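You operate a simulated robot arm through the tools that you are given. There is no shell and no other tool. Be economical: measure what you need, move in short steps, check, and stop when the job is done.

You are at the controls of a simulated two-armed robot. One attempt, no reset.

Task
Wipe up the spill on the top of the brick wall with the blue cloth and put it back.

It is judged by the outcome, as a careful person would: the job done as asked, and still so three seconds after it is handed in. It fails if anything else is knocked over, pushed out of place, dropped, spilled or broken. Flat cloth is picked up by pressing the open fingertips on it (5 to 10 N) and closing them slowly along it; thin cloth reads only 2 to 8 mm in the jaws.

Robot
Two 7-joint arms with two-finger parallel grippers on one trunk, on a base that drives. Base frame: it is fixed to the floor where the robot stands at the start and does not move with it; the origin is under the middle of the robot, x ahead of it, y to its left, z up. Readings come in cm, degrees, newtons and seconds.
The left shoulder is at the start at [6, 14.3, 96.1], the right one opposite. Payload 1.57 kg a hand.
The tool frame of a hand sits at the grasp point between the pads (the TCP): z along the fingers, y along the line on which they close. The tips reach 3 cm beyond it. Largest opening 11 cm; finger width 2.4, thickness 1.2; the body of the gripper, 4.8 by 11.2 cm, starts 7.8 cm behind the TCP.
Orientation is that of the tool frame in the base frame, as [roll, pitch, yaw] about the fixed x, y, z axes, in that order (R = Rz(yaw) Ry(pitch) Rx(roll)). With the fingers straight down and closing along the base's y, the tool's x points along the base's -x, its y along +y and its z along -z.

Tools
- The arms move only by the tool move_arm. It takes "left_increments", "right_increments" or both (then of equal length, played together; a hand with none holds still); each is a list of rows, each a list of 2 entries, a list of its own where there are three numbers: the shift along the tool's x, y, z in cm, then the turn, a rotation vector about the tool's x, y, z in degrees. In form: [[[dx, dy, dz], [rx, ry, rz]], ...]. A call has 1 to 10 rows; each row is the pose to reach, as a shift and turn from the pose commanded when the call began, along the tool's axes at that moment. "left_claw" and "right_claw" are, for a hand that has rows, the finger opening in cm, from 0 to 11, set as the call begins (left out, the last holds). Rows are played at 5 a second. More than 5 cm and 8.6 degrees between two rows, or a gripper value outside its range, and nothing of the call is played. Where a pose cannot be reached the arm comes as near as it can. A force on the tool above 40 N (or 10 N above the force at the start of the call, whichever is more), or a blocked arm, ends the call early, and 0.2 s more pass. The fingers move at their own pace (about 4.5 cm/s each) and stop on an object; they squeeze with about 40 N. The grip force told is the motor's: it shows also when the fingers shut on nothing. Time passes only in rows, and 0.2 s behind the last, so rows that repeat a pose let the fingers close. The reply holds the time, the measured pose of the TCP, the force on the tool along the base axes, the opening and the grip force, in the units named above and with some noise, and new pictures: "views" is both (left out), scene, wrist or none (wrist: the cameras of the hands that moved).
- Cameras (640 x 400 px; columns grow to the right, rows downward): "scene" is now at [4.46, -2.3, 157.05]; the picture's right is [-0.27, -0.96, 0.00], its down [-0.73, 0.21, -0.65] and it looks along [0.62, -0.18, -0.76] (base axes); focal length 271 px, centre (320, 200). "left" rides on the left gripper at [7, -1.6, -14.1] in its tool frame; the picture's right is [0.23, 0.97, 0.00], its down [-0.85, 0.20, -0.48] and it looks along [-0.47, 0.11, 0.88] (tool axes); focal length 222 px, centre (320, 200). "right" rides on the right gripper at [7, 1.6, -14.1] in its tool frame; the picture's right is [-0.23, 0.97, 0.00], its down [-0.85, -0.20, -0.48] and it looks along [-0.47, -0.11, 0.88] (tool axes); focal length 222 px, centre (320, 200). There is no depth. A picture from a camera that has moved, and an enlarged one, comes with that camera's place and axes in the base frame and with its lens.
- move_column(by): slides the trunk up (or, below 0, down) by that many cm; the arms and the scene camera ride with it, the base frame stays. It gives what a move gives, with no picture.
- base_move(legs): drives the robot by 1 to 6 legs, each [ahead, left, turn to the left] in cm, cm and degrees, along the robot's own axes; the way and the turn of a leg run together, so that a leg with both is an arc; at most 150 cm and 180 degrees a leg. The arms and the cameras ride along, it lands a little off, and it stops where it bumps. It gives what a move gives, and a new picture of the scene camera.
- turn_head(pan, tilt): turns the head with the scene camera to pan (to the left, within 86 degrees either way) and tilt (down, from -29 to 69), counted from straight ahead of the robot. It gives what a move gives, and a new picture of the scene camera.
- close_up(camera, box): a new picture of the part [left, top, right, bottom] of that camera's present view, enlarged. The clock stands still meanwhile.
- job_done(): hands the job in; it is judged then, once.

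Go step by step. Nothing tells you exact positions but the pictures and the camera data: compare them with the known pose of the tool, close in by small moves and look again before you grip or let go. The budget is 120 turns and 260 pictures, counting those below and the enlarged ones. Unless the task says otherwise, let go and move clear before handing in, and close with one line.

The tools are called as a command line: name --argument value ..., lists and objects as JSON in quotes. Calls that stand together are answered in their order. move_arm: Moves the arms, as the interface text tells. Its arguments: {"type":"object","properties":{"left_increments":{"type":"array","items":{"type":"array"}},"left_claw":{"type":"number"},"right_increments":{"type":"array","items":{"type":"array"}},"right_claw":{"type":"number"},"views":{"type":"string","enum":["both","scene","wrist","none"]}},"required":[]} The other tools are called the same way: move_column (by) slides the trunk up or down; base_move (legs) drives the base; turn_head (pan, tilt) turns the head that bears the scene camera; close_up (camera, box) takes an enlarged picture of a part of a camera's view; job_done () hands the job in.

At the start:

```text
time_s: 0.0
left_position: [51.88, 12.06, 113.65]
left_ee_rot: [179.9, 0.4, -180.0]
left_contact_force: [-1.1, 0.0, -1.7]
left_finger_gap: 11.01
left_gripper_force: 0.1
right_position: [48.88, -28.42, 107.74]
right_ee_rot: [179.9, 0.0, 179.9]
right_contact_force: [-0.1, 0.1, 0.7]
right_finger_gap: 10.98
right_gripper_force: 0.1
trunk travel left (down, up): [-55.9, 3.1]
robot x, y, heading: [0.2, 0.08, -0.1]
head pan, tilt: [-15.8, 49.5]
```

scene: 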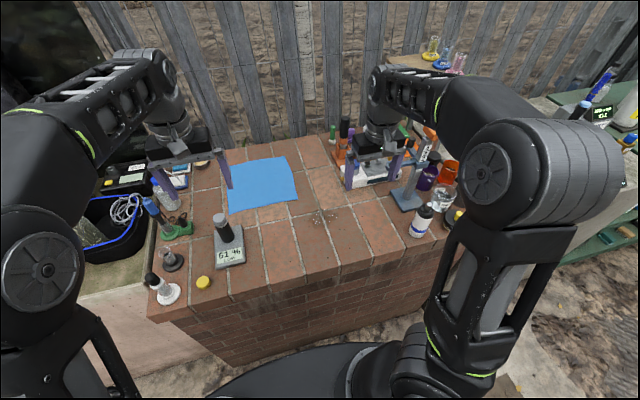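
right: 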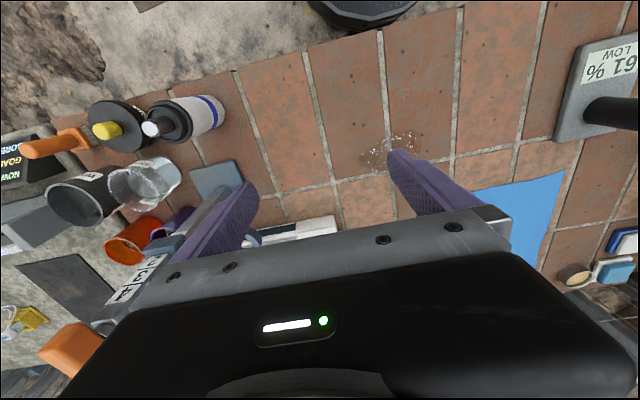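
left: 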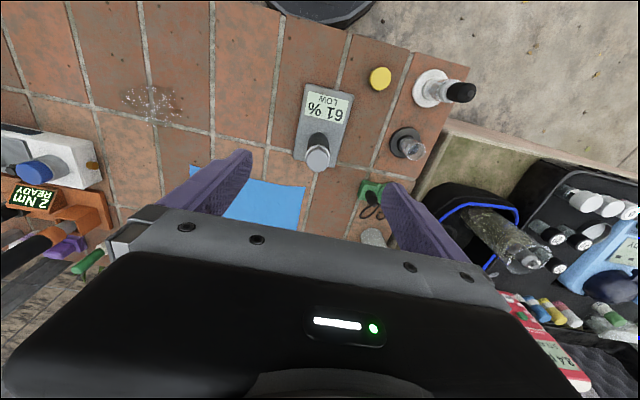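

I see the blue cloth roughly at x 70–96, y −13..12, and the spill near (59, −19) on the bricks. I'll take close looks before moving.

close_up --camera "scene" --box '[200, 130, 440, 280]'

close_up --camera "right" --box '[300, 80, 620, 280]'

```text
2.67 times, centred on (320, 205) of scene
camera zoom: at [4.46, -2.3, 157.05], right [-0.27, -0.96, 0.0], down [-0.73, 0.21, -0.65], along [0.62, -0.18, -0.76], focal length 724 px, centre (320, 187)
```

zoom: 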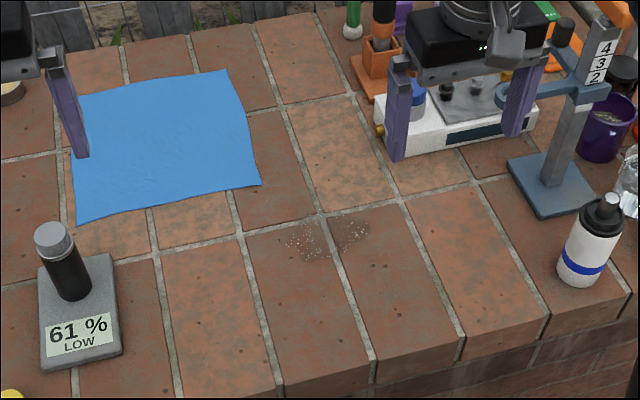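

```text
2.00 times, centred on (460, 180) of right
camera zoom: at [41.92, -26.66, 122.09], right [0.23, 0.97, 0.0], down [0.85, -0.2, 0.48], along [0.47, -0.11, -0.88], focal length 444 px, centre (40, 240)
```

zoom: 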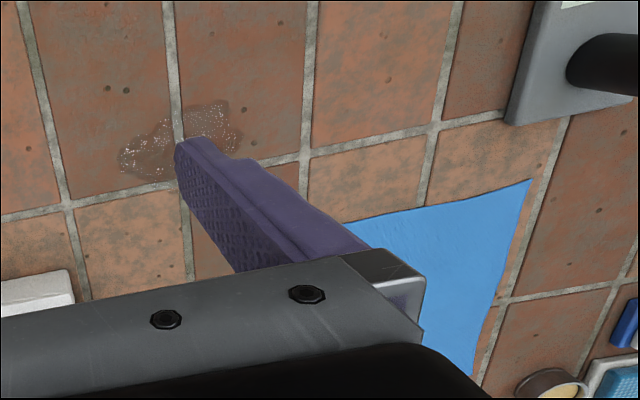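

The spill is a wet, speckled patch; the cloth is a flat ~25 cm square just at the edge of reach. I'll look down to see how much room the base has before the wall.

turn_head --pan 0 --tilt 69

```text
time_s: 0.8
left_position: [51.79, 12.12, 113.62]
left_ee_rot: [-179.9, 0.4, -180.0]
left_contact_force: [0.6, -0.1, -0.5]
left_finger_gap: 11.01
left_gripper_force: 0.0
right_position: [48.96, -28.38, 107.79]
right_ee_rot: [-180.0, 0.0, -179.9]
right_contact_force: [-1.2, 0.0, 1.0]
right_finger_gap: 10.99
right_gripper_force: 0.0
trunk travel left (down, up): [-55.9, 3.1]
robot x, y, heading: [0.29, -0.05, 0.2]
head pan, tilt: [0.0, 68.8]
camera scene: at [2.6, -0.19, 154.8], right [0.0, -1.0, 0.0], down [-0.93, 0.0, -0.36], along [0.36, 0.0, -0.93], focal length 271 px, centre (320, 200)
```

scene: 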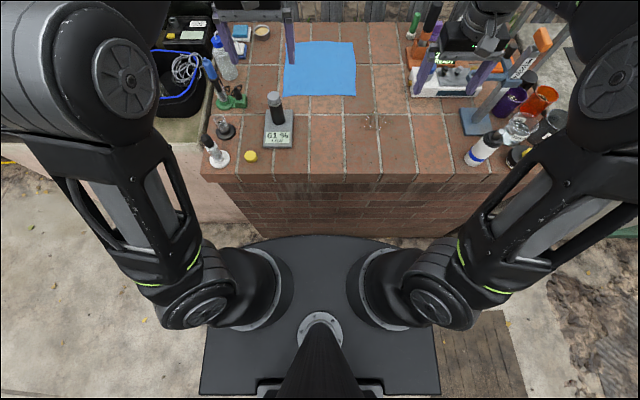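

The view is clear: cloth corners ≈ (70,±12.5) to (96,±12), spill ≈ (60,−19). I'll zoom on them and drive 3 cm closer for reach.

base_move --legs '[[3, 0, 0]]'

close_up --camera "scene" --box '[200, 20, 520, 220]'

```text
time_s: 1.6
left_position: [54.96, 12.08, 113.46]
left_ee_rot: [179.9, 0.2, 180.0]
left_contact_force: [1.1, -0.4, -0.9]
left_finger_gap: 10.98
left_gripper_force: 0.1
right_position: [52.12, -28.38, 107.62]
right_ee_rot: [-180.0, 0.0, -179.9]
right_contact_force: [0.6, 0.5, -0.4]
right_finger_gap: 10.99
right_gripper_force: 0.1
trunk travel left (down, up): [-55.9, 3.1]
robot x, y, heading: [3.06, -0.2, 0.3]
head pan, tilt: [0.0, 68.8]
camera scene: at [5.83, -0.19, 154.79], right [0.0, -1.0, 0.0], down [-0.93, 0.0, -0.36], along [0.36, 0.0, -0.93], focal length 271 px, centre (320, 200)
```

scene: 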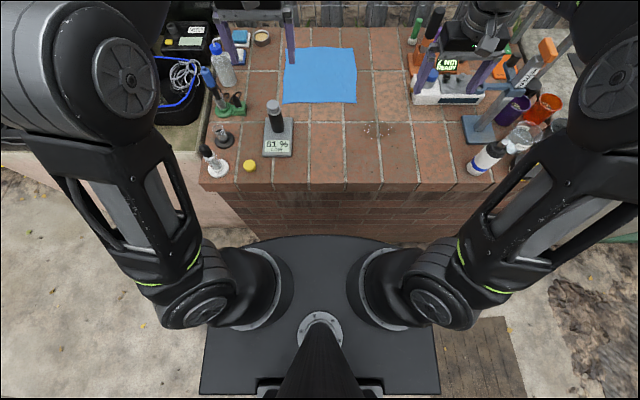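

```text
2.00 times, centred on (360, 120) of scene
camera zoom: at [5.83, -0.19, 154.79], right [0.0, -1.0, 0.0], down [-0.93, 0.0, -0.36], along [0.36, 0.0, -0.93], focal length 543 px, centre (240, 360)
```

zoom: 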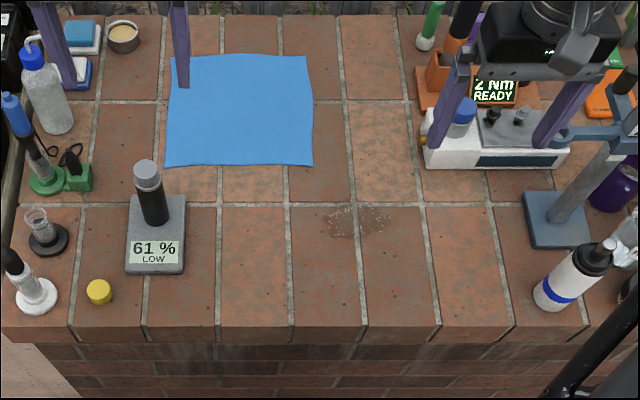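

Spill spans about x 56–62, y −25..−14; cloth x 70.3–96, y ±12.7; the meter stays at y ≥ 9, x 49–64. I'll bring both hands above the near corners of the cloth, so I can later drag and lay it flat.

move_arm --right_increments '[[[-3.3, 3.2, 0], [0, 0, 0]], [[-6.6, 6.5, 0], [0, 0, 0]], [[-10, 9.7, 0], [0, 0, 0]], [[-13.3, 12.9, 0], [0, 0, 0]], [[-16.6, 16.2, 0], [0, 0, 0]], [[-19.9, 19.4, 0], [0, 0, 0]], [[-19.9, 19.4, 4], [0, 0, 0]], [[-19.9, 19.4, 8], [0, 0, 0]], [[-19.9, 19.4, 12], [0, 0, 0]], [[-19.9, 19.4, 15], [0, 0, 0]]]' --left_increments '[[[-2.8, -0.5, 0], [0, 0, 0]], [[-5.7, -1, 0], [0, 0, 0]], [[-8.5, -1.5, 0], [0, 0, 0]], [[-11.3, -2, 0], [0, 0, 0]], [[-14.2, -2.5, 0], [0, 0, 0]], [[-17, -3.1, 0], [0, 0, 0]], [[-17, -3.1, 5], [0, 0, 0]], [[-17, -3.1, 10], [0, 0, 0]], [[-17, -3.1, 15], [0, 0, 0]], [[-17, -3.1, 19.5], [0, 0, 0]]]' --left_claw 5 --right_claw 5

```text
time_s: 3.9
left_position: [72.0, 9.09, 94.42]
left_ee_rot: [-179.9, 0.7, -179.8]
left_contact_force: [0.5, 0.0, 0.6]
left_finger_gap: 4.99
left_gripper_force: 0.1
left hand out of reach, approached as far as the arm can: row 1, 2, 3, 4, 5, 6, 7, 8, 9
right_position: [71.93, -8.97, 92.7]
right_ee_rot: [180.0, 0.0, 180.0]
right_contact_force: [0.2, -0.5, 0.8]
right_finger_gap: 5.0
right_gripper_force: 0.1
right hand out of reach, approached as far as the arm can: row 4, 5, 6, 7, 8, 9
trunk travel left (down, up): [-55.9, 3.1]
robot x, y, heading: [3.35, 0.21, 0.1]
head pan, tilt: [0.0, 68.8]
camera scene: at [5.82, -0.44, 154.81], right [0.0, -1.0, 0.0], down [-0.93, 0.0, -0.36], along [0.36, 0.0, -0.93], focal length 271 px, centre (320, 200)
camera right: at [64.95, -7.22, 106.97], right [0.23, 0.97, 0.0], down [0.85, -0.2, 0.48], along [0.47, -0.11, -0.88], focal length 222 px, centre (320, 200)
camera left: at [64.71, 7.37, 108.39], right [-0.23, 0.97, 0.0], down [0.85, 0.2, 0.49], along [0.48, 0.11, -0.87], focal length 222 px, centre (320, 200)
```

scene: 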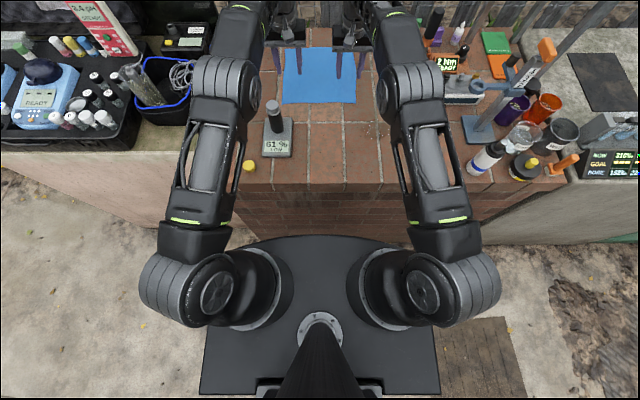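
right: 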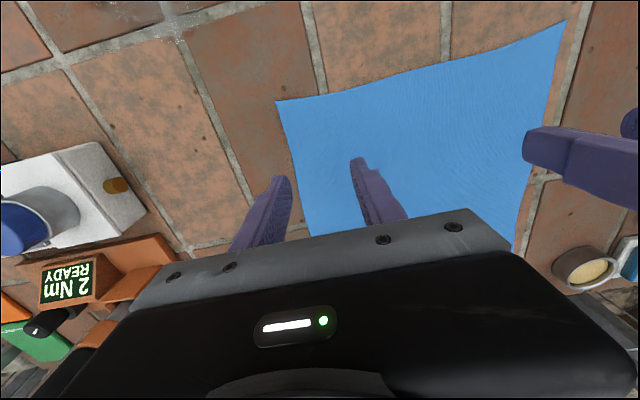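
left: 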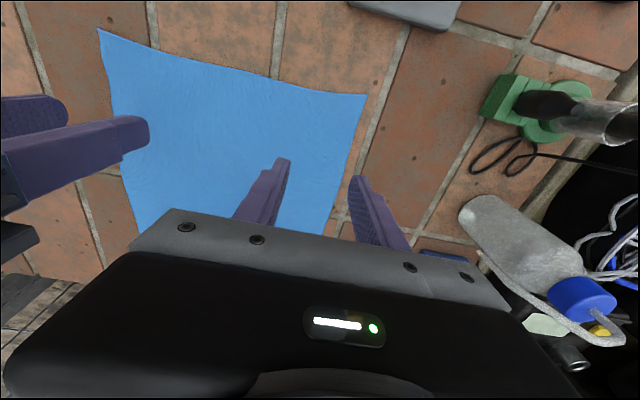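

Both hands are above the near corners. I'll shift 1 cm inward and descend to just above the cloth.

move_arm --right_increments '[[[0, 0.5, 3.5], [0, 0, 0]], [[0, 1, 6.5], [0, 0, 0]], [[0, 1, 8.2], [0, 0, 0]]]' --left_increments '[[[0, -0.5, 4.5], [0, 0, 0]], [[0, -1, 8.3], [0, 0, 0]], [[0, -1, 9.9], [0, 0, 0]]]'

```text
time_s: 4.5
left_position: [72.59, 8.3, 88.05]
left_ee_rot: [-180.0, 2.0, -179.8]
left_contact_force: [-3.7, 0.3, 20.8]
left_finger_gap: 5.02
left_gripper_force: 0.0
right_position: [72.41, -7.87, 88.12]
right_ee_rot: [180.0, 1.6, -180.0]
right_contact_force: [-4.0, 0.3, 20.0]
right_finger_gap: 4.99
right_gripper_force: 0.0
trunk travel left (down, up): [-55.9, 3.1]
robot x, y, heading: [3.33, 0.39, -0.1]
head pan, tilt: [0.0, 68.8]
stopped in row 3 (left hand): the force on the tool passed its limit (the readings are from after the stop); the commanded pose is now the measured one
camera scene: at [5.41, -0.16, 154.87], right [0.0, -1.0, 0.0], down [-0.93, 0.0, -0.36], along [0.36, 0.0, -0.93], focal length 271 px, centre (320, 200)
camera right: at [65.02, -6.27, 102.22], right [0.23, 0.97, 0.01], down [0.84, -0.2, 0.5], along [0.49, -0.11, -0.86], focal length 222 px, centre (320, 200)
camera left: at [65.08, 6.6, 102.01], right [-0.23, 0.97, -0.01], down [0.84, 0.2, 0.51], along [0.5, 0.11, -0.86], focal length 222 px, centre (320, 200)
```

scene: 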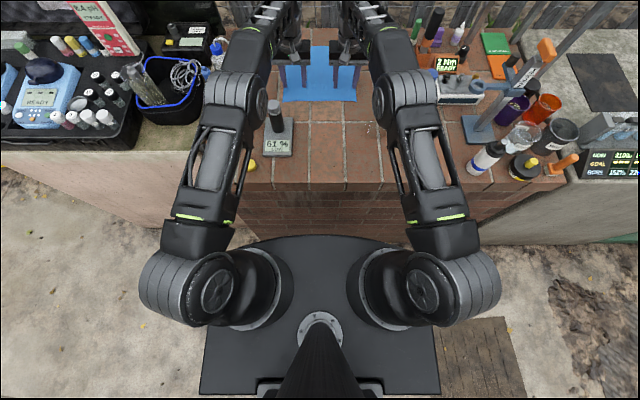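
right: 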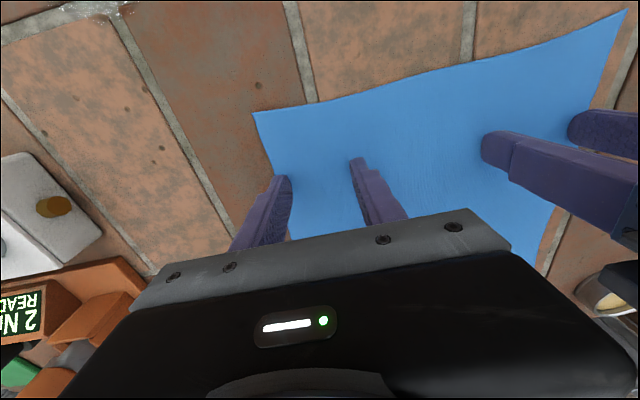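
left: 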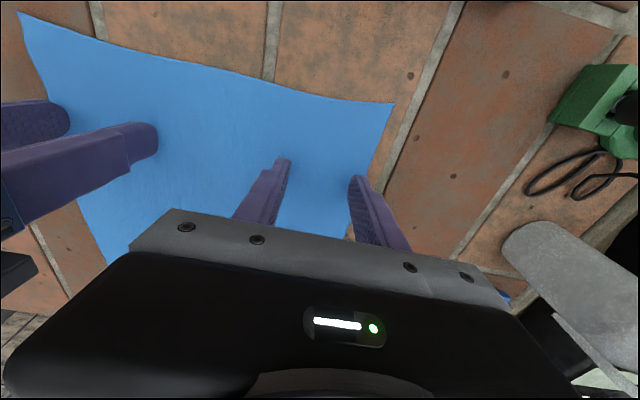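

Contact came at TCP z≈88, so the brick top is really at about z 85; rescaled, the cloth is x 66–90, y ±11.8, and the spill is about x 52.6–58.6, y −23.6..−12.8. I'll lift off, shift back to the near edge and hover again.

move_arm --right_increments '[[[0, 0, -2], [0, 0, 0]], [[2, 0.2, -2], [0, 0.8, 0]], [[4.4, 0.2, -2], [0, 1.6, 0]], [[4.4, 0.2, -0.8], [0, 1.6, 0]]]' --left_increments '[[[0, 0, -2], [0, 0, 0]], [[2, -0.4, -2], [0, 1, 0]], [[4.5, -0.6, -2], [0, 2, 0]], [[4.5, -0.6, -0.8], [0, 2, 0]]]' --left_claw 4 --right_claw 4 --views "wrist"

```text
time_s: 5.5
left_position: [68.2, 7.51, 88.31]
left_ee_rot: [179.9, -0.4, -179.9]
left_contact_force: [0.0, 0.1, 0.1]
left_finger_gap: 4.0
left_gripper_force: 0.0
right_position: [67.95, -7.83, 88.2]
right_ee_rot: [180.0, -0.4, 180.0]
right_contact_force: [-0.4, 0.0, 1.8]
right_finger_gap: 3.99
right_gripper_force: 0.0
trunk travel left (down, up): [-55.9, 3.1]
robot x, y, heading: [3.1, 0.1, 0.1]
head pan, tilt: [0.0, 68.8]
camera right: at [61.09, -6.05, 102.54], right [0.23, 0.97, 0.0], down [0.86, -0.2, 0.47], along [0.46, -0.11, -0.88], focal length 222 px, centre (320, 200)
camera left: at [61.21, 5.96, 102.41], right [-0.23, 0.97, 0.0], down [0.86, 0.2, 0.47], along [0.46, 0.11, -0.88], focal length 222 px, centre (320, 200)
```

right: 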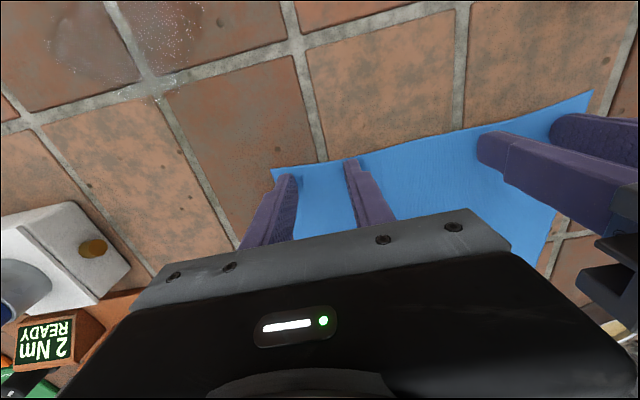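
left: 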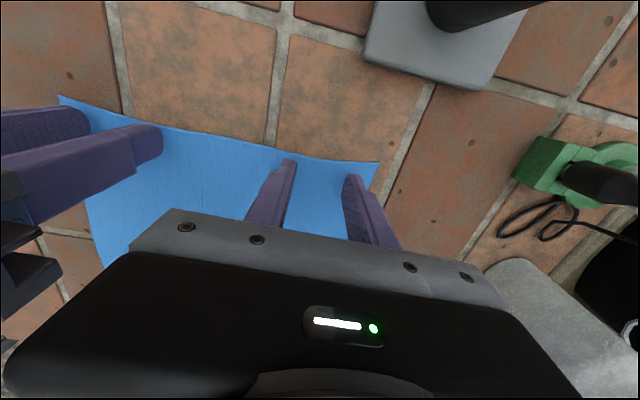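

The fingers straddle the near corners, just in from the edge. I'll go 0.7 cm further in and press gently.

move_arm --right_increments '[[[-0.7, 0.1, -0.2], [0, 0, 0]], [[-0.7, 0.1, 0.3], [0, 0, 0]], [[-0.7, 0.1, 0.6], [0, 0, 0]]]' --left_increments '[[[-0.7, -0.1, -0.2], [0, 0, 0]], [[-0.7, -0.1, 0.3], [0, 0, 0]], [[-0.7, -0.1, 0.6], [0, 0, 0]]]' --views "none"

```text
time_s: 6.3
left_position: [68.88, 7.64, 88.18]
left_ee_rot: [-180.0, 0.1, -180.0]
left_contact_force: [0.9, 0.0, 17.3]
left_finger_gap: 4.0
left_gripper_force: 0.1
right_position: [68.7, -7.77, 88.09]
right_ee_rot: [179.9, 0.1, 179.9]
right_contact_force: [2.9, -1.4, 20.1]
right_finger_gap: 4.01
right_gripper_force: 0.1
trunk travel left (down, up): [-55.9, 3.1]
robot x, y, heading: [3.07, 0.05, 0.0]
head pan, tilt: [0.0, 68.8]
```

Pressure is about 18 N, a bit much; I'll back off 0.3 cm and close part-way slowly.

move_arm --right_increments '[[[0, 0, -0.38], [0, 0, 0]]]' --left_increments '[[[0, 0, -0.3], [0, 0, 0]]]' --views "none"

move_arm --right_increments '[[[0, 0, 0], [0, 0, 0]], [[0, 0, 0], [0, 0, 0]]]' --left_increments '[[[0, 0, 0], [0, 0, 0]], [[0, 0, 0], [0, 0, 0]]]' --left_claw 3.2 --right_claw 3.2 --views "wrist"

```text
time_s: 6.7
left_position: [68.86, 7.55, 88.23]
left_ee_rot: [-179.9, -0.2, -179.9]
left_contact_force: [2.6, 0.3, 15.9]
left_finger_gap: 3.98
left_gripper_force: 0.1
right_position: [68.52, -7.83, 88.16]
right_ee_rot: [-179.9, -0.3, -180.0]
right_contact_force: [1.9, 0.1, 11.0]
right_finger_gap: 3.98
right_gripper_force: 0.0
trunk travel left (down, up): [-55.9, 3.1]
robot x, y, heading: [3.39, 0.08, -0.1]
head pan, tilt: [0.0, 68.8]
```

```text
time_s: 7.3
left_position: [68.64, 7.51, 88.11]
left_ee_rot: [180.0, -0.2, -179.8]
left_contact_force: [0.3, -3.3, 16.9]
left_finger_gap: 3.29
left_gripper_force: 0.4
right_position: [68.45, -7.81, 88.15]
right_ee_rot: [-179.9, -0.3, 179.9]
right_contact_force: [-1.3, 2.2, 7.0]
right_finger_gap: 3.19
right_gripper_force: 0.0
trunk travel left (down, up): [-55.9, 3.1]
robot x, y, heading: [3.22, 0.28, 0.1]
head pan, tilt: [0.0, 68.8]
camera right: at [61.61, -5.99, 102.47], right [0.23, 0.97, 0.0], down [0.86, -0.2, 0.47], along [0.46, -0.11, -0.88], focal length 222 px, centre (320, 200)
camera left: at [61.68, 5.82, 102.27], right [-0.23, 0.97, 0.0], down [0.86, 0.2, 0.47], along [0.46, 0.11, -0.88], focal length 222 px, centre (320, 200)
```

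right: 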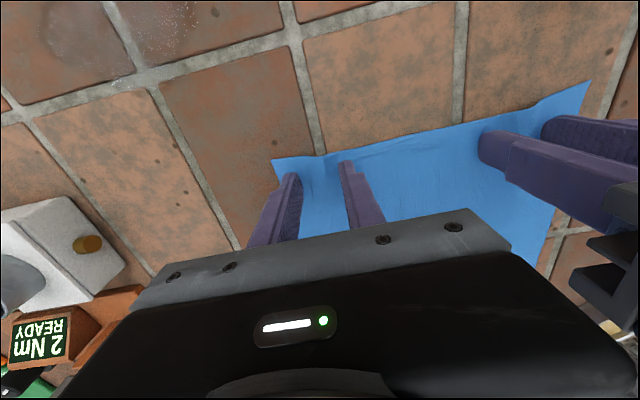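
left: 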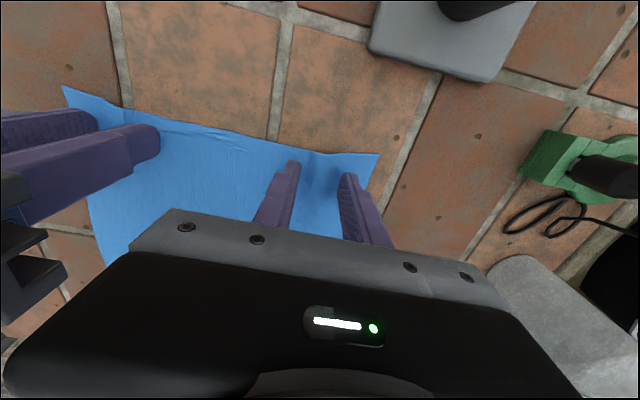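

The cloth is starting to buckle up between both pairs of fingers. I'll ease the left hand a little and keep closing slowly.

move_arm --right_increments '[[[0, 0, 0], [0, 0, 0]], [[0, 0, 0], [0, 0, 0]]]' --left_increments '[[[0, 0, -0.2], [0, 0, 0]], [[0, 0, -0.2], [0, 0, 0]]]' --left_claw 2.3 --right_claw 2.3 --views "none"

move_arm --right_increments '[[[0, 0, 0], [0, 0, 0]], [[0, 0, 0], [0, 0, 0]]]' --left_increments '[[[0, 0, 0], [0, 0, 0]], [[0, 0, 0], [0, 0, 0]]]' --left_claw 1.4 --right_claw 1.4 --views "wrist"

```text
time_s: 7.9
left_position: [68.68, 7.62, 88.07]
left_ee_rot: [179.9, -0.4, -179.8]
left_contact_force: [0.5, -1.9, 7.1]
left_finger_gap: 2.3
left_gripper_force: 0.1
right_position: [68.52, -7.6, 88.16]
right_ee_rot: [-180.0, -0.3, -179.9]
right_contact_force: [-1.7, 1.9, 8.9]
right_finger_gap: 2.38
right_gripper_force: 0.8
trunk travel left (down, up): [-55.9, 3.1]
robot x, y, heading: [3.0, -0.09, -0.1]
head pan, tilt: [0.0, 68.8]
```

```text
time_s: 8.5
left_position: [68.68, 7.51, 88.17]
left_ee_rot: [179.9, -0.4, -180.0]
left_contact_force: [-0.6, -0.9, 3.4]
left_finger_gap: 1.49
left_gripper_force: 0.7
right_position: [68.64, -7.79, 88.16]
right_ee_rot: [-180.0, -0.3, 180.0]
right_contact_force: [0.2, 1.7, 7.6]
right_finger_gap: 1.49
right_gripper_force: 1.0
trunk travel left (down, up): [-55.9, 3.1]
robot x, y, heading: [2.98, -0.03, 0.3]
head pan, tilt: [0.0, 68.8]
camera right: at [61.73, -5.99, 102.46], right [0.23, 0.97, 0.0], down [0.86, -0.2, 0.47], along [0.46, -0.11, -0.88], focal length 222 px, centre (320, 200)
camera left: at [61.74, 5.91, 102.31], right [-0.23, 0.97, 0.0], down [0.86, 0.2, 0.47], along [0.46, 0.11, -0.88], focal length 222 px, centre (320, 200)
```

right: 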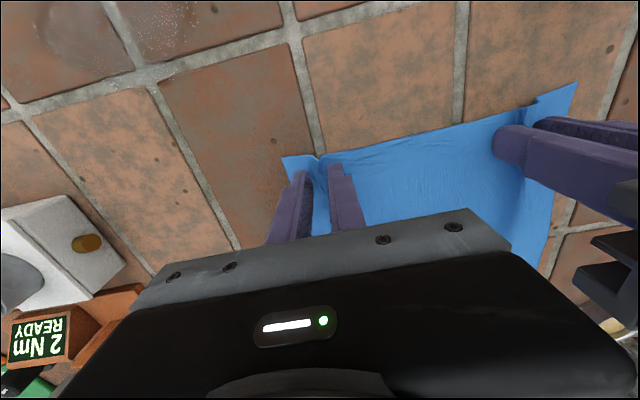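
left: 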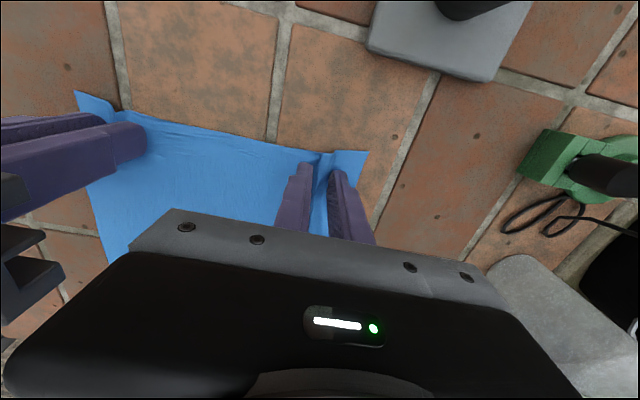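

Folds are rising between the fingers on both sides. I'll finish closing.

move_arm --right_increments '[[[0, 0, 0], [0, 0, 0]], [[0, 0, 0], [0, 0, 0]]]' --left_increments '[[[0, 0, 0.1], [0, 0, 0]], [[0, 0, 0.1], [0, 0, 0]]]' --left_claw 0.7 --right_claw 0.7 --views "none"

move_arm --right_increments '[[[0, 0, 0], [0, 0, 0]], [[0, 0, 0], [0, 0, 0]], [[0, 0, 0], [0, 0, 0]]]' --left_increments '[[[0, 0, 0], [0, 0, 0]], [[0, 0, 0], [0, 0, 0]], [[0, 0, 0], [0, 0, 0]]]' --left_claw 0 --right_claw 0 --views "wrist"

```text
time_s: 9.1
left_position: [68.72, 7.63, 88.14]
left_ee_rot: [-180.0, -0.2, -179.9]
left_contact_force: [-0.4, -1.2, 5.7]
left_finger_gap: 0.82
left_gripper_force: 4.9
right_position: [68.54, -7.73, 88.1]
right_ee_rot: [180.0, -0.2, -179.9]
right_contact_force: [1.1, 2.8, 7.3]
right_finger_gap: 0.76
right_gripper_force: 0.7
trunk travel left (down, up): [-55.9, 3.1]
robot x, y, heading: [3.09, 0.06, -0.2]
head pan, tilt: [0.0, 68.8]
```

```text
time_s: 9.9
left_position: [68.78, 7.63, 88.17]
left_ee_rot: [-179.9, -0.3, -179.9]
left_contact_force: [0.5, -4.2, 6.2]
left_finger_gap: 0.66
left_gripper_force: 26.4
right_position: [68.58, -7.76, 88.16]
right_ee_rot: [179.9, -0.3, 180.0]
right_contact_force: [-1.0, 4.4, 7.7]
right_finger_gap: 0.2
right_gripper_force: 23.9
trunk travel left (down, up): [-55.9, 3.1]
robot x, y, heading: [3.03, 0.31, 0.1]
head pan, tilt: [0.0, 68.8]
camera right: at [61.71, -5.95, 102.47], right [0.23, 0.97, 0.0], down [0.86, -0.2, 0.47], along [0.46, -0.11, -0.88], focal length 222 px, centre (320, 200)
camera left: at [61.74, 5.89, 102.29], right [-0.23, 0.97, 0.0], down [0.86, 0.2, 0.47], along [0.46, 0.11, -0.88], focal length 222 px, centre (320, 200)
```

right: 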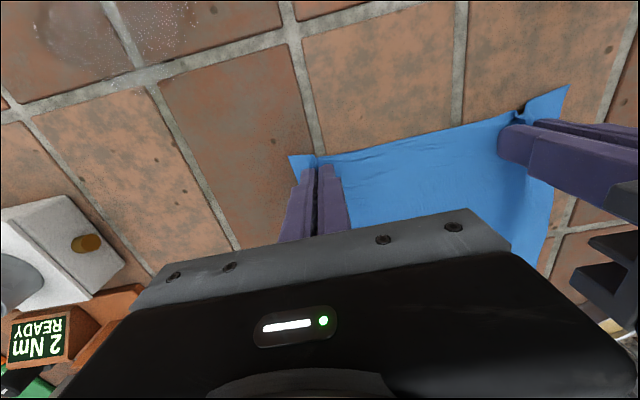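
left: 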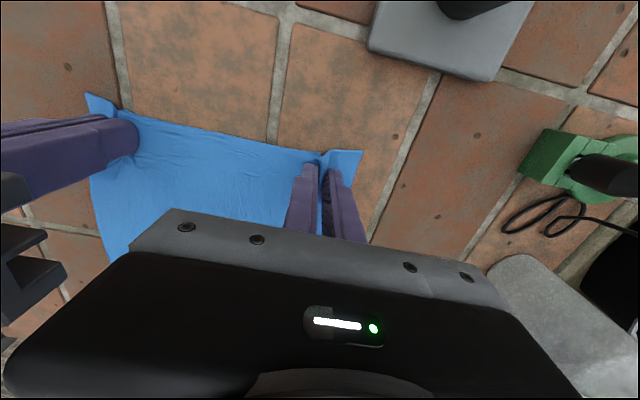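

Both jaws read cloth thickness (0.66 and 0.20 cm). I'll raise slightly and drag the cloth toward the spill a little, to test the hold.

move_arm --right_increments '[[[0, 0, -0.6], [0, 0, 0]], [[1.5, -1, -0.8], [0, 0, 0]], [[3, -2, -0.8], [0, 0, 0]]]' --left_increments '[[[0, 0, -0.6], [0, 0, 0]], [[1.5, -1, -0.8], [0, 0, 0]], [[3, -2, -0.8], [0, 0, 0]]]'

```text
time_s: 10.7
left_position: [65.86, 5.57, 88.88]
left_ee_rot: [179.9, -0.3, -179.8]
left_contact_force: [-0.3, -2.8, 0.0]
left_finger_gap: 0.67
left_gripper_force: 25.7
right_position: [65.63, -9.85, 88.95]
right_ee_rot: [-179.9, -0.3, -179.9]
right_contact_force: [-0.3, 2.0, 0.4]
right_finger_gap: 0.17
right_gripper_force: 23.1
trunk travel left (down, up): [-55.9, 3.1]
robot x, y, heading: [3.61, -0.07, -0.2]
head pan, tilt: [0.0, 68.8]
camera scene: at [5.59, -0.2, 154.79], right [0.0, -1.0, 0.0], down [-0.93, 0.0, -0.36], along [0.36, 0.0, -0.93], focal length 271 px, centre (320, 200)
camera right: at [58.75, -8.03, 103.22], right [0.23, 0.97, 0.0], down [0.86, -0.2, 0.47], along [0.46, -0.11, -0.88], focal length 222 px, centre (320, 200)
camera left: at [58.85, 3.85, 103.04], right [-0.23, 0.97, 0.0], down [0.86, 0.2, 0.47], along [0.46, 0.11, -0.88], focal length 222 px, centre (320, 200)
```

scene: 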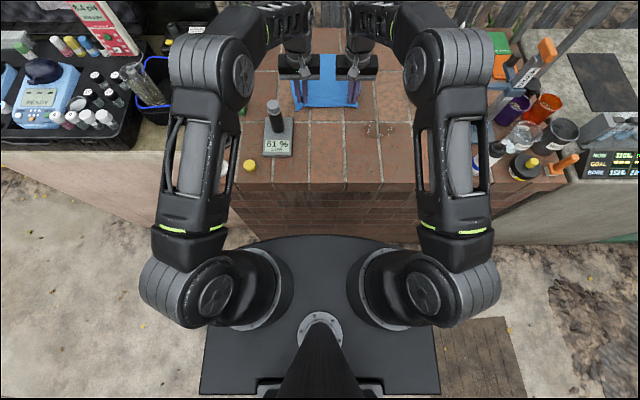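
right: 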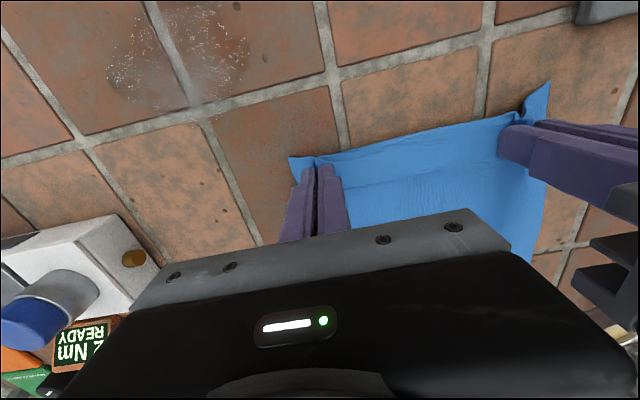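
left: 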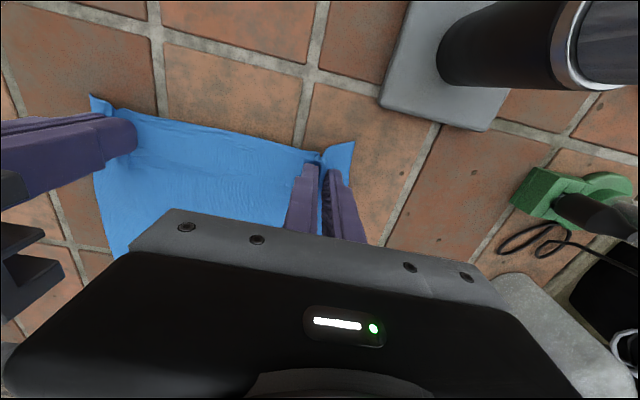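

Hold is good and the cloth follows flat. I'll move the right corner to the far right end of the spill and press it down lightly.

move_arm --right_increments '[[[2, -4.2, 0], [0, 0, 0]], [[4, -8.4, 0], [0, 0, 0]], [[6, -12.4, 0], [0, 0, 0]], [[6, -12.4, 0.6], [0, 0, 0]], [[6, -12.4, 0.95], [0, 0, 0]]]' --left_increments '[[[2, -4.2, 0], [0, 0, 0]], [[4, -8.4, 0], [0, 0, 0]], [[6, -12.4, 0], [0, 0, 0]], [[6, -12.4, 0.3], [0, 0, 0]], [[6, -12.4, 0.5], [0, 0, 0]]]'

```text
time_s: 11.9
left_position: [59.91, -6.84, 88.53]
left_ee_rot: [180.0, -0.3, -179.9]
left_contact_force: [0.7, -2.1, 0.3]
left_finger_gap: 0.64
left_gripper_force: 25.9
right_position: [59.74, -22.15, 88.14]
right_ee_rot: [-180.0, -0.1, 180.0]
right_contact_force: [-0.6, 1.4, 7.7]
right_finger_gap: 0.18
right_gripper_force: 23.7
trunk travel left (down, up): [-55.9, 3.1]
robot x, y, heading: [2.83, 0.0, 0.1]
head pan, tilt: [0.0, 68.8]
camera scene: at [5.54, -0.18, 154.81], right [0.0, -1.0, 0.0], down [-0.93, 0.0, -0.36], along [0.36, 0.0, -0.93], focal length 271 px, centre (320, 200)
camera right: at [52.74, -20.43, 102.45], right [0.23, 0.97, 0.0], down [0.86, -0.2, 0.48], along [0.46, -0.11, -0.88], focal length 222 px, centre (320, 200)
camera left: at [52.82, -8.59, 102.66], right [-0.23, 0.97, 0.0], down [0.86, 0.2, 0.47], along [0.46, 0.11, -0.88], focal length 222 px, centre (320, 200)
```

scene: 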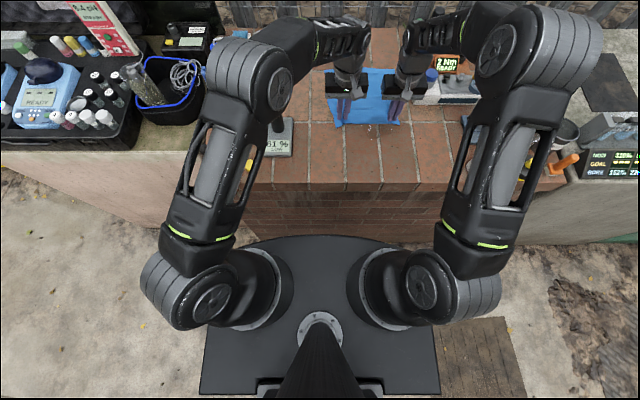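
right: 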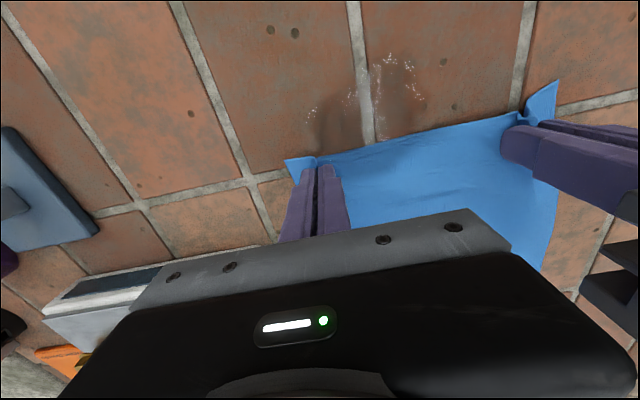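
left: 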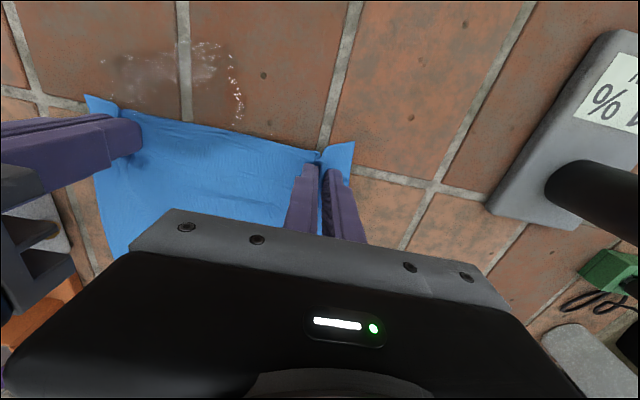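

The specks vanish where the cloth has passed. I'll wipe in pressed strokes toward me with lifted returns, stepping leftward.

move_arm --right_increments '[[[2.7, 0, 0.05], [0, 0, 0]], [[5.4, 0, 0.05], [0, 0, 0]], [[8.2, 0, 0.05], [0, 0, 0]], [[8.2, 0, -1], [0, 0, 0]], [[4, 2.6, -1], [0, 0, 0]], [[0, 2.6, -0.8], [0, 0, 0]], [[0, 2.6, 0.05], [0, 0, 0]], [[2.7, 2.6, 0.05], [0, 0, 0]], [[5.4, 2.6, 0.05], [0, 0, 0]], [[8.2, 2.6, 0.05], [0, 0, 0]]]' --left_increments '[[[2.7, 0, 0], [0, 0, 0]], [[5.4, 0, 0], [0, 0, 0]], [[8.2, 0, 0], [0, 0, 0]], [[8.2, 0, -1], [0, 0, 0]], [[4, 2.6, -1], [0, 0, 0]], [[0, 2.6, -0.8], [0, 0, 0]], [[0, 2.6, 0], [0, 0, 0]], [[2.7, 2.6, 0], [0, 0, 0]], [[5.4, 2.6, 0], [0, 0, 0]], [[8.2, 2.6, 0], [0, 0, 0]]]' --views "wrist"

```text
time_s: 14.1
left_position: [51.59, -4.26, 88.65]
left_ee_rot: [-180.0, -0.2, -179.8]
left_contact_force: [0.5, -3.2, 0.1]
left_finger_gap: 0.66
left_gripper_force: 26.2
right_position: [51.35, -19.62, 88.25]
right_ee_rot: [180.0, 0.0, -180.0]
right_contact_force: [4.1, 1.9, 31.1]
right_finger_gap: 0.2
right_gripper_force: 23.2
trunk travel left (down, up): [-55.9, 3.1]
robot x, y, heading: [3.29, 0.06, 0.2]
head pan, tilt: [0.0, 68.8]
camera right: at [44.48, -17.83, 102.52], right [0.23, 0.97, 0.0], down [0.86, -0.2, 0.48], along [0.47, -0.11, -0.88], focal length 222 px, centre (320, 200)
camera left: at [44.57, -5.91, 102.72], right [-0.23, 0.97, 0.0], down [0.86, 0.2, 0.47], along [0.46, 0.11, -0.88], focal length 222 px, centre (320, 200)
```

right: 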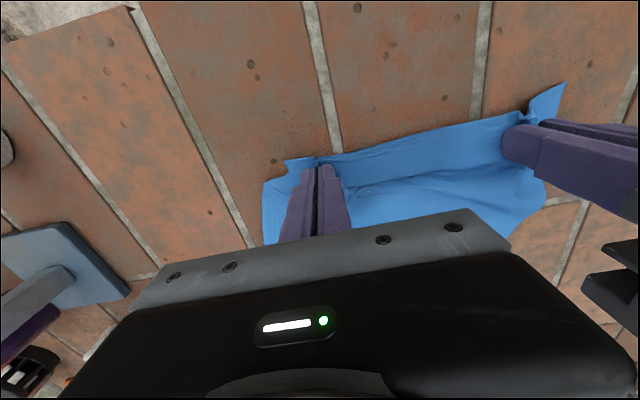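
left: 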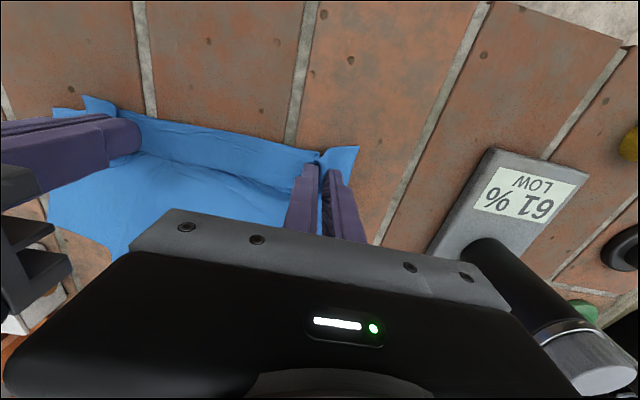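

No specks left where wiped; force rose near the front edge, so I'll press less there and continue with strokes further left.

move_arm --right_increments '[[[0, 0, -1.2], [0, 0, 0]], [[-4, 2.5, -1.2], [0, 0, 0]], [[-8.2, 2.5, -0.8], [0, 0, 0]], [[-8.2, 2.5, 0], [0, 0, 0]], [[-5.4, 2.5, -0.1], [0, 0, 0]], [[-2.7, 2.5, -0.3], [0, 0, 0]], [[0, 2.5, -0.5], [0, 0, 0]], [[0, 2.5, -1.2], [0, 0, 0]], [[-4, 5, -1.2], [0, 0, 0]], [[-8.2, 5, -0.8], [0, 0, 0]]]' --left_increments '[[[0, 0, -1.2], [0, 0, 0]], [[-4, 2.5, -1.2], [0, 0, 0]], [[-8.2, 2.5, -0.8], [0, 0, 0]], [[-8.2, 2.5, 0], [0, 0, 0]], [[-5.4, 2.5, 0], [0, 0, 0]], [[-2.7, 2.5, 0], [0, 0, 0]], [[0, 2.5, 0], [0, 0, 0]], [[0, 2.5, -1.2], [0, 0, 0]], [[-4, 5, -1.2], [0, 0, 0]], [[-8.2, 5, -0.8], [0, 0, 0]]]' --views "wrist"

move_arm --right_increments '[[[0, 0, 0.8], [0, 0, 0]], [[2.7, 0, 0.7], [0, 0, 0]], [[5.4, 0, 0.5], [0, 0, 0]], [[8.2, 0, 0.3], [0, 0, 0]], [[8.2, 1, -0.4], [0, 0, 0]], [[4, 2.3, -0.4], [0, 0, 0]], [[0, 2.3, 0], [0, 0, 0]], [[0, 2.3, 0.8], [0, 0, 0]], [[3.5, 2.3, 0.7], [0, 0, 0]], [[7, 2.3, 0.4], [0, 0, 0]]]' --left_increments '[[[0, 0, 0.8], [0, 0, 0]], [[2.7, 0, 0.8], [0, 0, 0]], [[5.4, 0, 0.8], [0, 0, 0]], [[8.2, 0, 0.8], [0, 0, 0]], [[8.2, 0, -0.4], [0, 0, 0]], [[4, 0.5, -0.4], [0, 0, 0]], [[0, 0.5, 0], [0, 0, 0]], [[0, 0.5, 0.8], [0, 0, 0]], [[3.5, 0.5, 0.8], [0, 0, 0]], [[7, 0.5, 0.8], [0, 0, 0]]]' --views "wrist"

```text
time_s: 16.3
left_position: [60.0, 0.65, 89.22]
left_ee_rot: [179.9, -0.6, -179.9]
left_contact_force: [0.1, -3.0, -0.6]
left_finger_gap: 0.68
left_gripper_force: 26.2
right_position: [59.76, -14.7, 88.49]
right_ee_rot: [-179.9, -0.5, 179.9]
right_contact_force: [0.7, 2.5, 0.1]
right_finger_gap: 0.15
right_gripper_force: 23.1
trunk travel left (down, up): [-55.9, 3.1]
robot x, y, heading: [3.19, -0.06, 0.1]
head pan, tilt: [0.0, 68.8]
camera right: at [52.93, -12.94, 102.95], right [0.23, 0.97, 0.0], down [0.86, -0.2, 0.47], along [0.46, -0.11, -0.88], focal length 222 px, centre (320, 200)
camera left: at [53.01, -1.02, 103.32], right [-0.23, 0.97, 0.0], down [0.86, 0.2, 0.47], along [0.46, 0.11, -0.88], focal length 222 px, centre (320, 200)
```

right: 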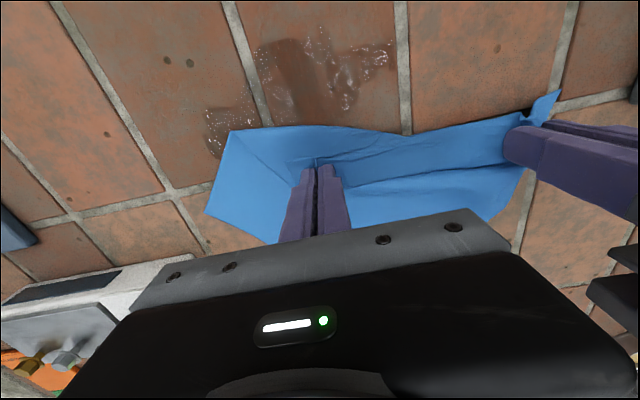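
left: 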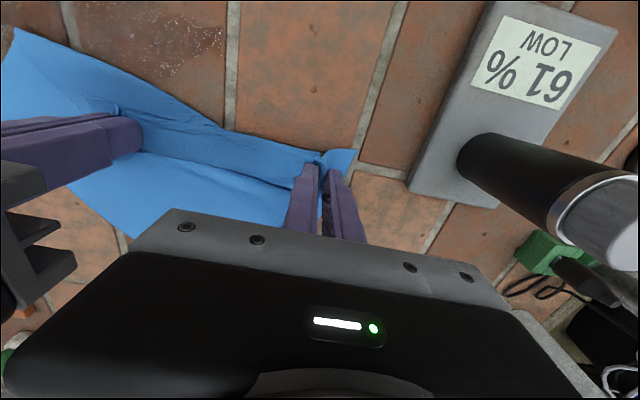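

```text
time_s: 18.5
left_position: [52.77, 1.34, 88.41]
left_ee_rot: [180.0, -0.4, -179.8]
left_contact_force: [0.3, 0.0, 0.4]
left_finger_gap: 0.64
left_gripper_force: 25.8
right_position: [52.45, -12.14, 88.29]
right_ee_rot: [-179.9, -0.4, -180.0]
right_contact_force: [0.0, -0.3, 2.7]
right_finger_gap: 0.14
right_gripper_force: 23.7
trunk travel left (down, up): [-55.9, 3.1]
robot x, y, heading: [3.39, 0.17, 0.1]
head pan, tilt: [0.0, 68.8]
camera right: at [45.58, -10.46, 102.65], right [0.23, 0.97, 0.0], down [0.86, -0.2, 0.47], along [0.46, -0.11, -0.88], focal length 222 px, centre (320, 200)
camera left: at [45.76, -0.43, 102.59], right [-0.23, 0.97, 0.0], down [0.86, 0.2, 0.47], along [0.46, 0.11, -0.88], focal length 222 px, centre (320, 200)
```

right: 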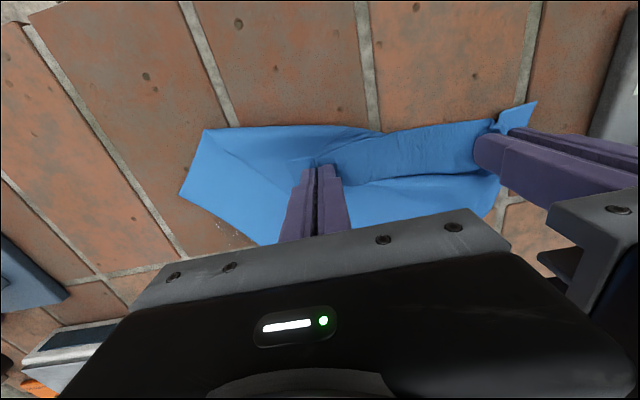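
left: 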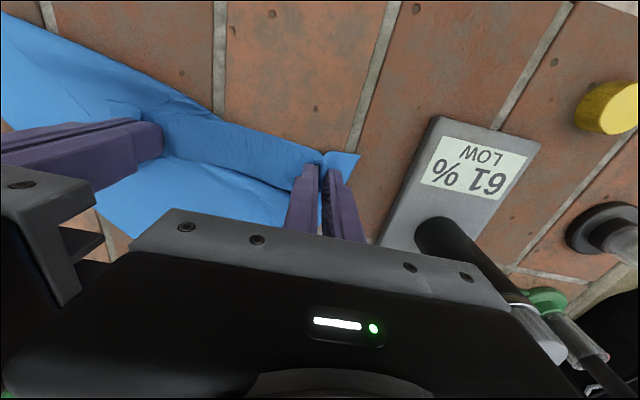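

Some specks remain around (57, −22). I'll lift the cloth a few cm and move it forward to see what is left.

move_arm --right_increments '[[[0, 0, -4], [0, 0, 0]], [[-4, 0, -7], [0, 0, 0]], [[-8, 0, -8], [0, 0, 0]], [[-12, 1, -8], [0, 0, 0]], [[-16, 2, -8], [0, 0, 0]]]' --left_increments '[[[0, 0, -4], [0, 0, 0]], [[-4, 0, -7], [0, 0, 0]], [[-8, 0, -8], [0, 0, 0]], [[-12, 1, -8], [0, 0, 0]], [[-16, 2, -8], [0, 0, 0]]]'

close_up --camera "scene" --box '[280, 20, 440, 180]'

```text
time_s: 19.7
left_position: [68.91, 3.34, 96.09]
left_ee_rot: [179.9, -0.6, -180.0]
left_contact_force: [-0.3, 0.7, 0.1]
left_finger_gap: 0.66
left_gripper_force: 26.0
right_position: [68.85, -10.26, 96.19]
right_ee_rot: [-179.9, -0.6, 180.0]
right_contact_force: [-0.2, -0.6, -0.9]
right_finger_gap: 0.17
right_gripper_force: 23.0
trunk travel left (down, up): [-55.9, 3.1]
robot x, y, heading: [2.95, 0.04, 0.1]
head pan, tilt: [0.0, 68.8]
camera scene: at [5.86, -0.15, 154.79], right [0.0, -1.0, 0.0], down [-0.93, 0.0, -0.36], along [0.36, 0.0, -0.93], focal length 271 px, centre (320, 200)
camera right: at [62.03, -8.45, 110.49], right [0.23, 0.97, 0.0], down [0.86, -0.2, 0.47], along [0.46, -0.11, -0.88], focal length 222 px, centre (320, 200)
camera left: at [61.98, 1.57, 110.3], right [-0.23, 0.97, 0.0], down [0.86, 0.2, 0.47], along [0.46, 0.11, -0.88], focal length 222 px, centre (320, 200)
```

scene: 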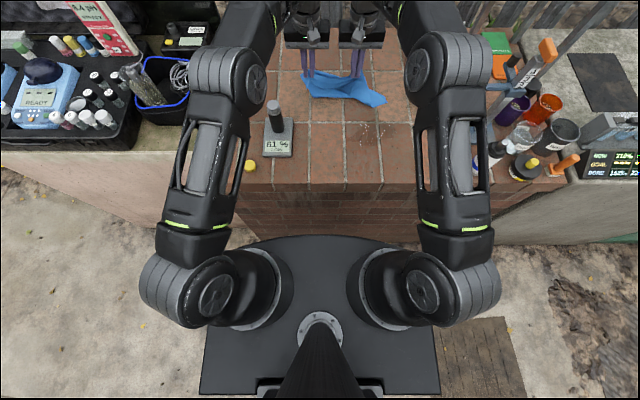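
right: 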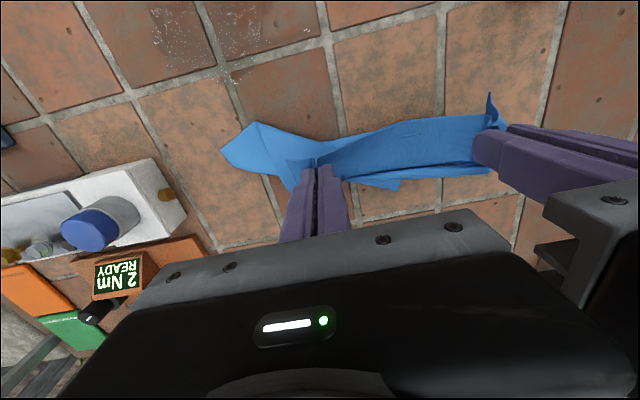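
left: 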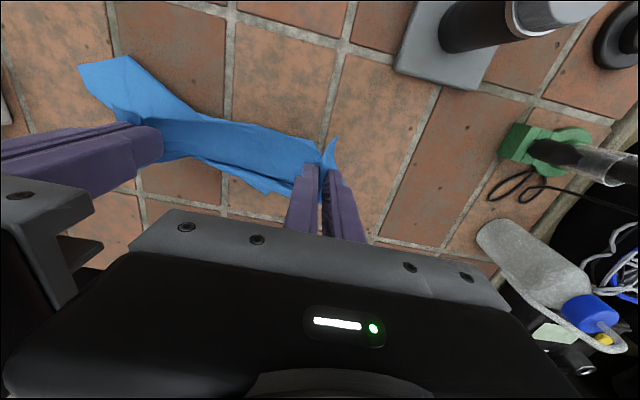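

```text
2.50 times, centred on (360, 100) of scene
camera zoom: at [5.86, -0.15, 154.79], right [0.0, -1.0, 0.0], down [-0.93, 0.0, -0.36], along [0.36, 0.0, -0.93], focal length 679 px, centre (220, 450)
```

zoom: 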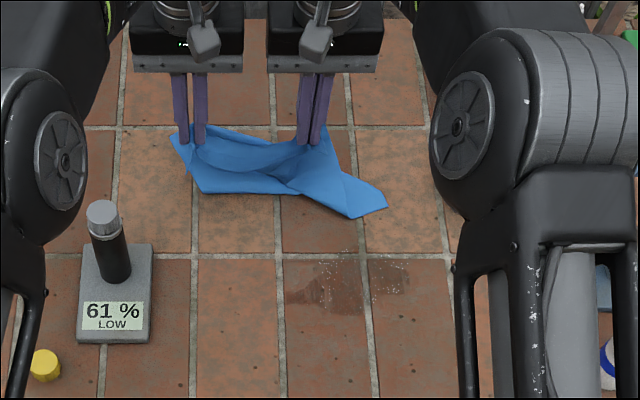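

The cloth is held in both hands but a damp patch with specks remains. I'll look closely at the patch from the wrist cameras.

close_up --camera "scene" --box '[340, 110, 400, 150]'

close_up --camera "right" --box '[110, 0, 350, 150]'

```text
10.00 times, centred on (370, 130) of scene
camera zoom: at [5.86, -0.15, 154.79], right [0.0, -1.0, 0.0], down [-0.93, 0.0, -0.36], along [0.36, 0.0, -0.93], focal length 2714 px, centre (-180, 900)
```

zoom: 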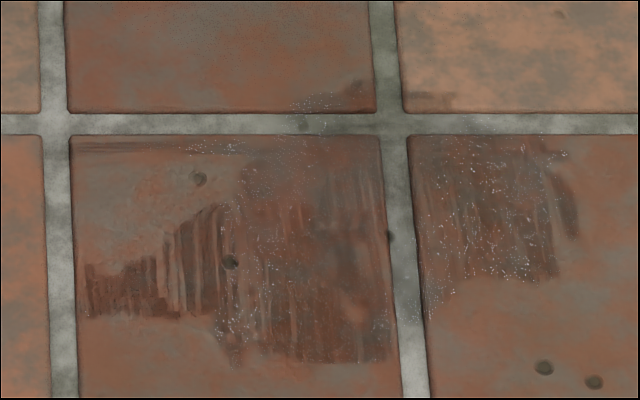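

```text
2.67 times, centred on (230, 75) of right
camera zoom: at [62.03, -8.45, 110.49], right [0.23, 0.97, 0.0], down [0.86, -0.2, 0.47], along [0.46, -0.11, -0.88], focal length 592 px, centre (560, 533)
```

zoom: 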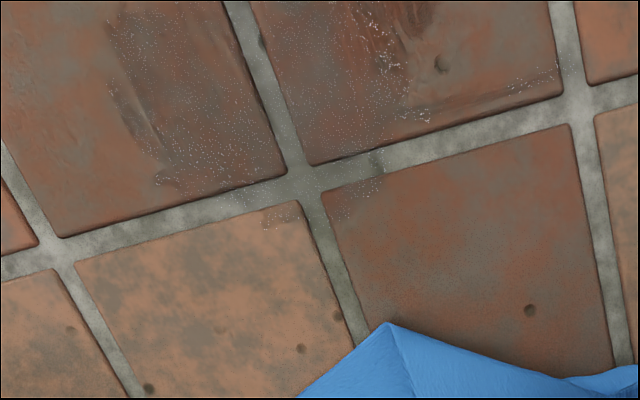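

The patch is smeared thinly over about x 50–60, y −24..−8, so it needs more overlapping passes. I'll wipe with strokes along y, both hands pressing the cloth, starting at the far edge.

move_arm --right_increments '[[[4, -4.5, 0], [0, 0, 0]], [[8, -9, 2], [0, 0, 0]], [[8.4, -13.5, 4.5], [0, 0, 0]], [[8.4, -13.5, 7.2], [0, 0, 0]], [[8.4, -13.5, 8.1], [0, 0, 0]], [[8.4, -10.2, 8.1], [0, 0, 0]], [[8.4, -6.9, 8.1], [0, 0, 0]], [[8.4, -3.6, 8.1], [0, 0, 0]], [[8.4, -0.8, 8.1], [0, 0, 0]]]' --left_increments '[[[4, -4.5, 0], [0, 0, 0]], [[8, -9.5, 2], [0, 0, 0]], [[8.4, -14.3, 4.5], [0, 0, 0]], [[8.4, -14.3, 7], [0, 0, 0]], [[8.4, -14.3, 7.9], [0, 0, 0]], [[8.4, -11, 7.9], [0, 0, 0]], [[8.4, -7.7, 7.9], [0, 0, 0]], [[8.4, -4.4, 7.9], [0, 0, 0]], [[8.4, -1.6, 7.9], [0, 0, 0]]]' --views "wrist"

```text
refused: row 1 steps farther than a row can; nothing moved
```

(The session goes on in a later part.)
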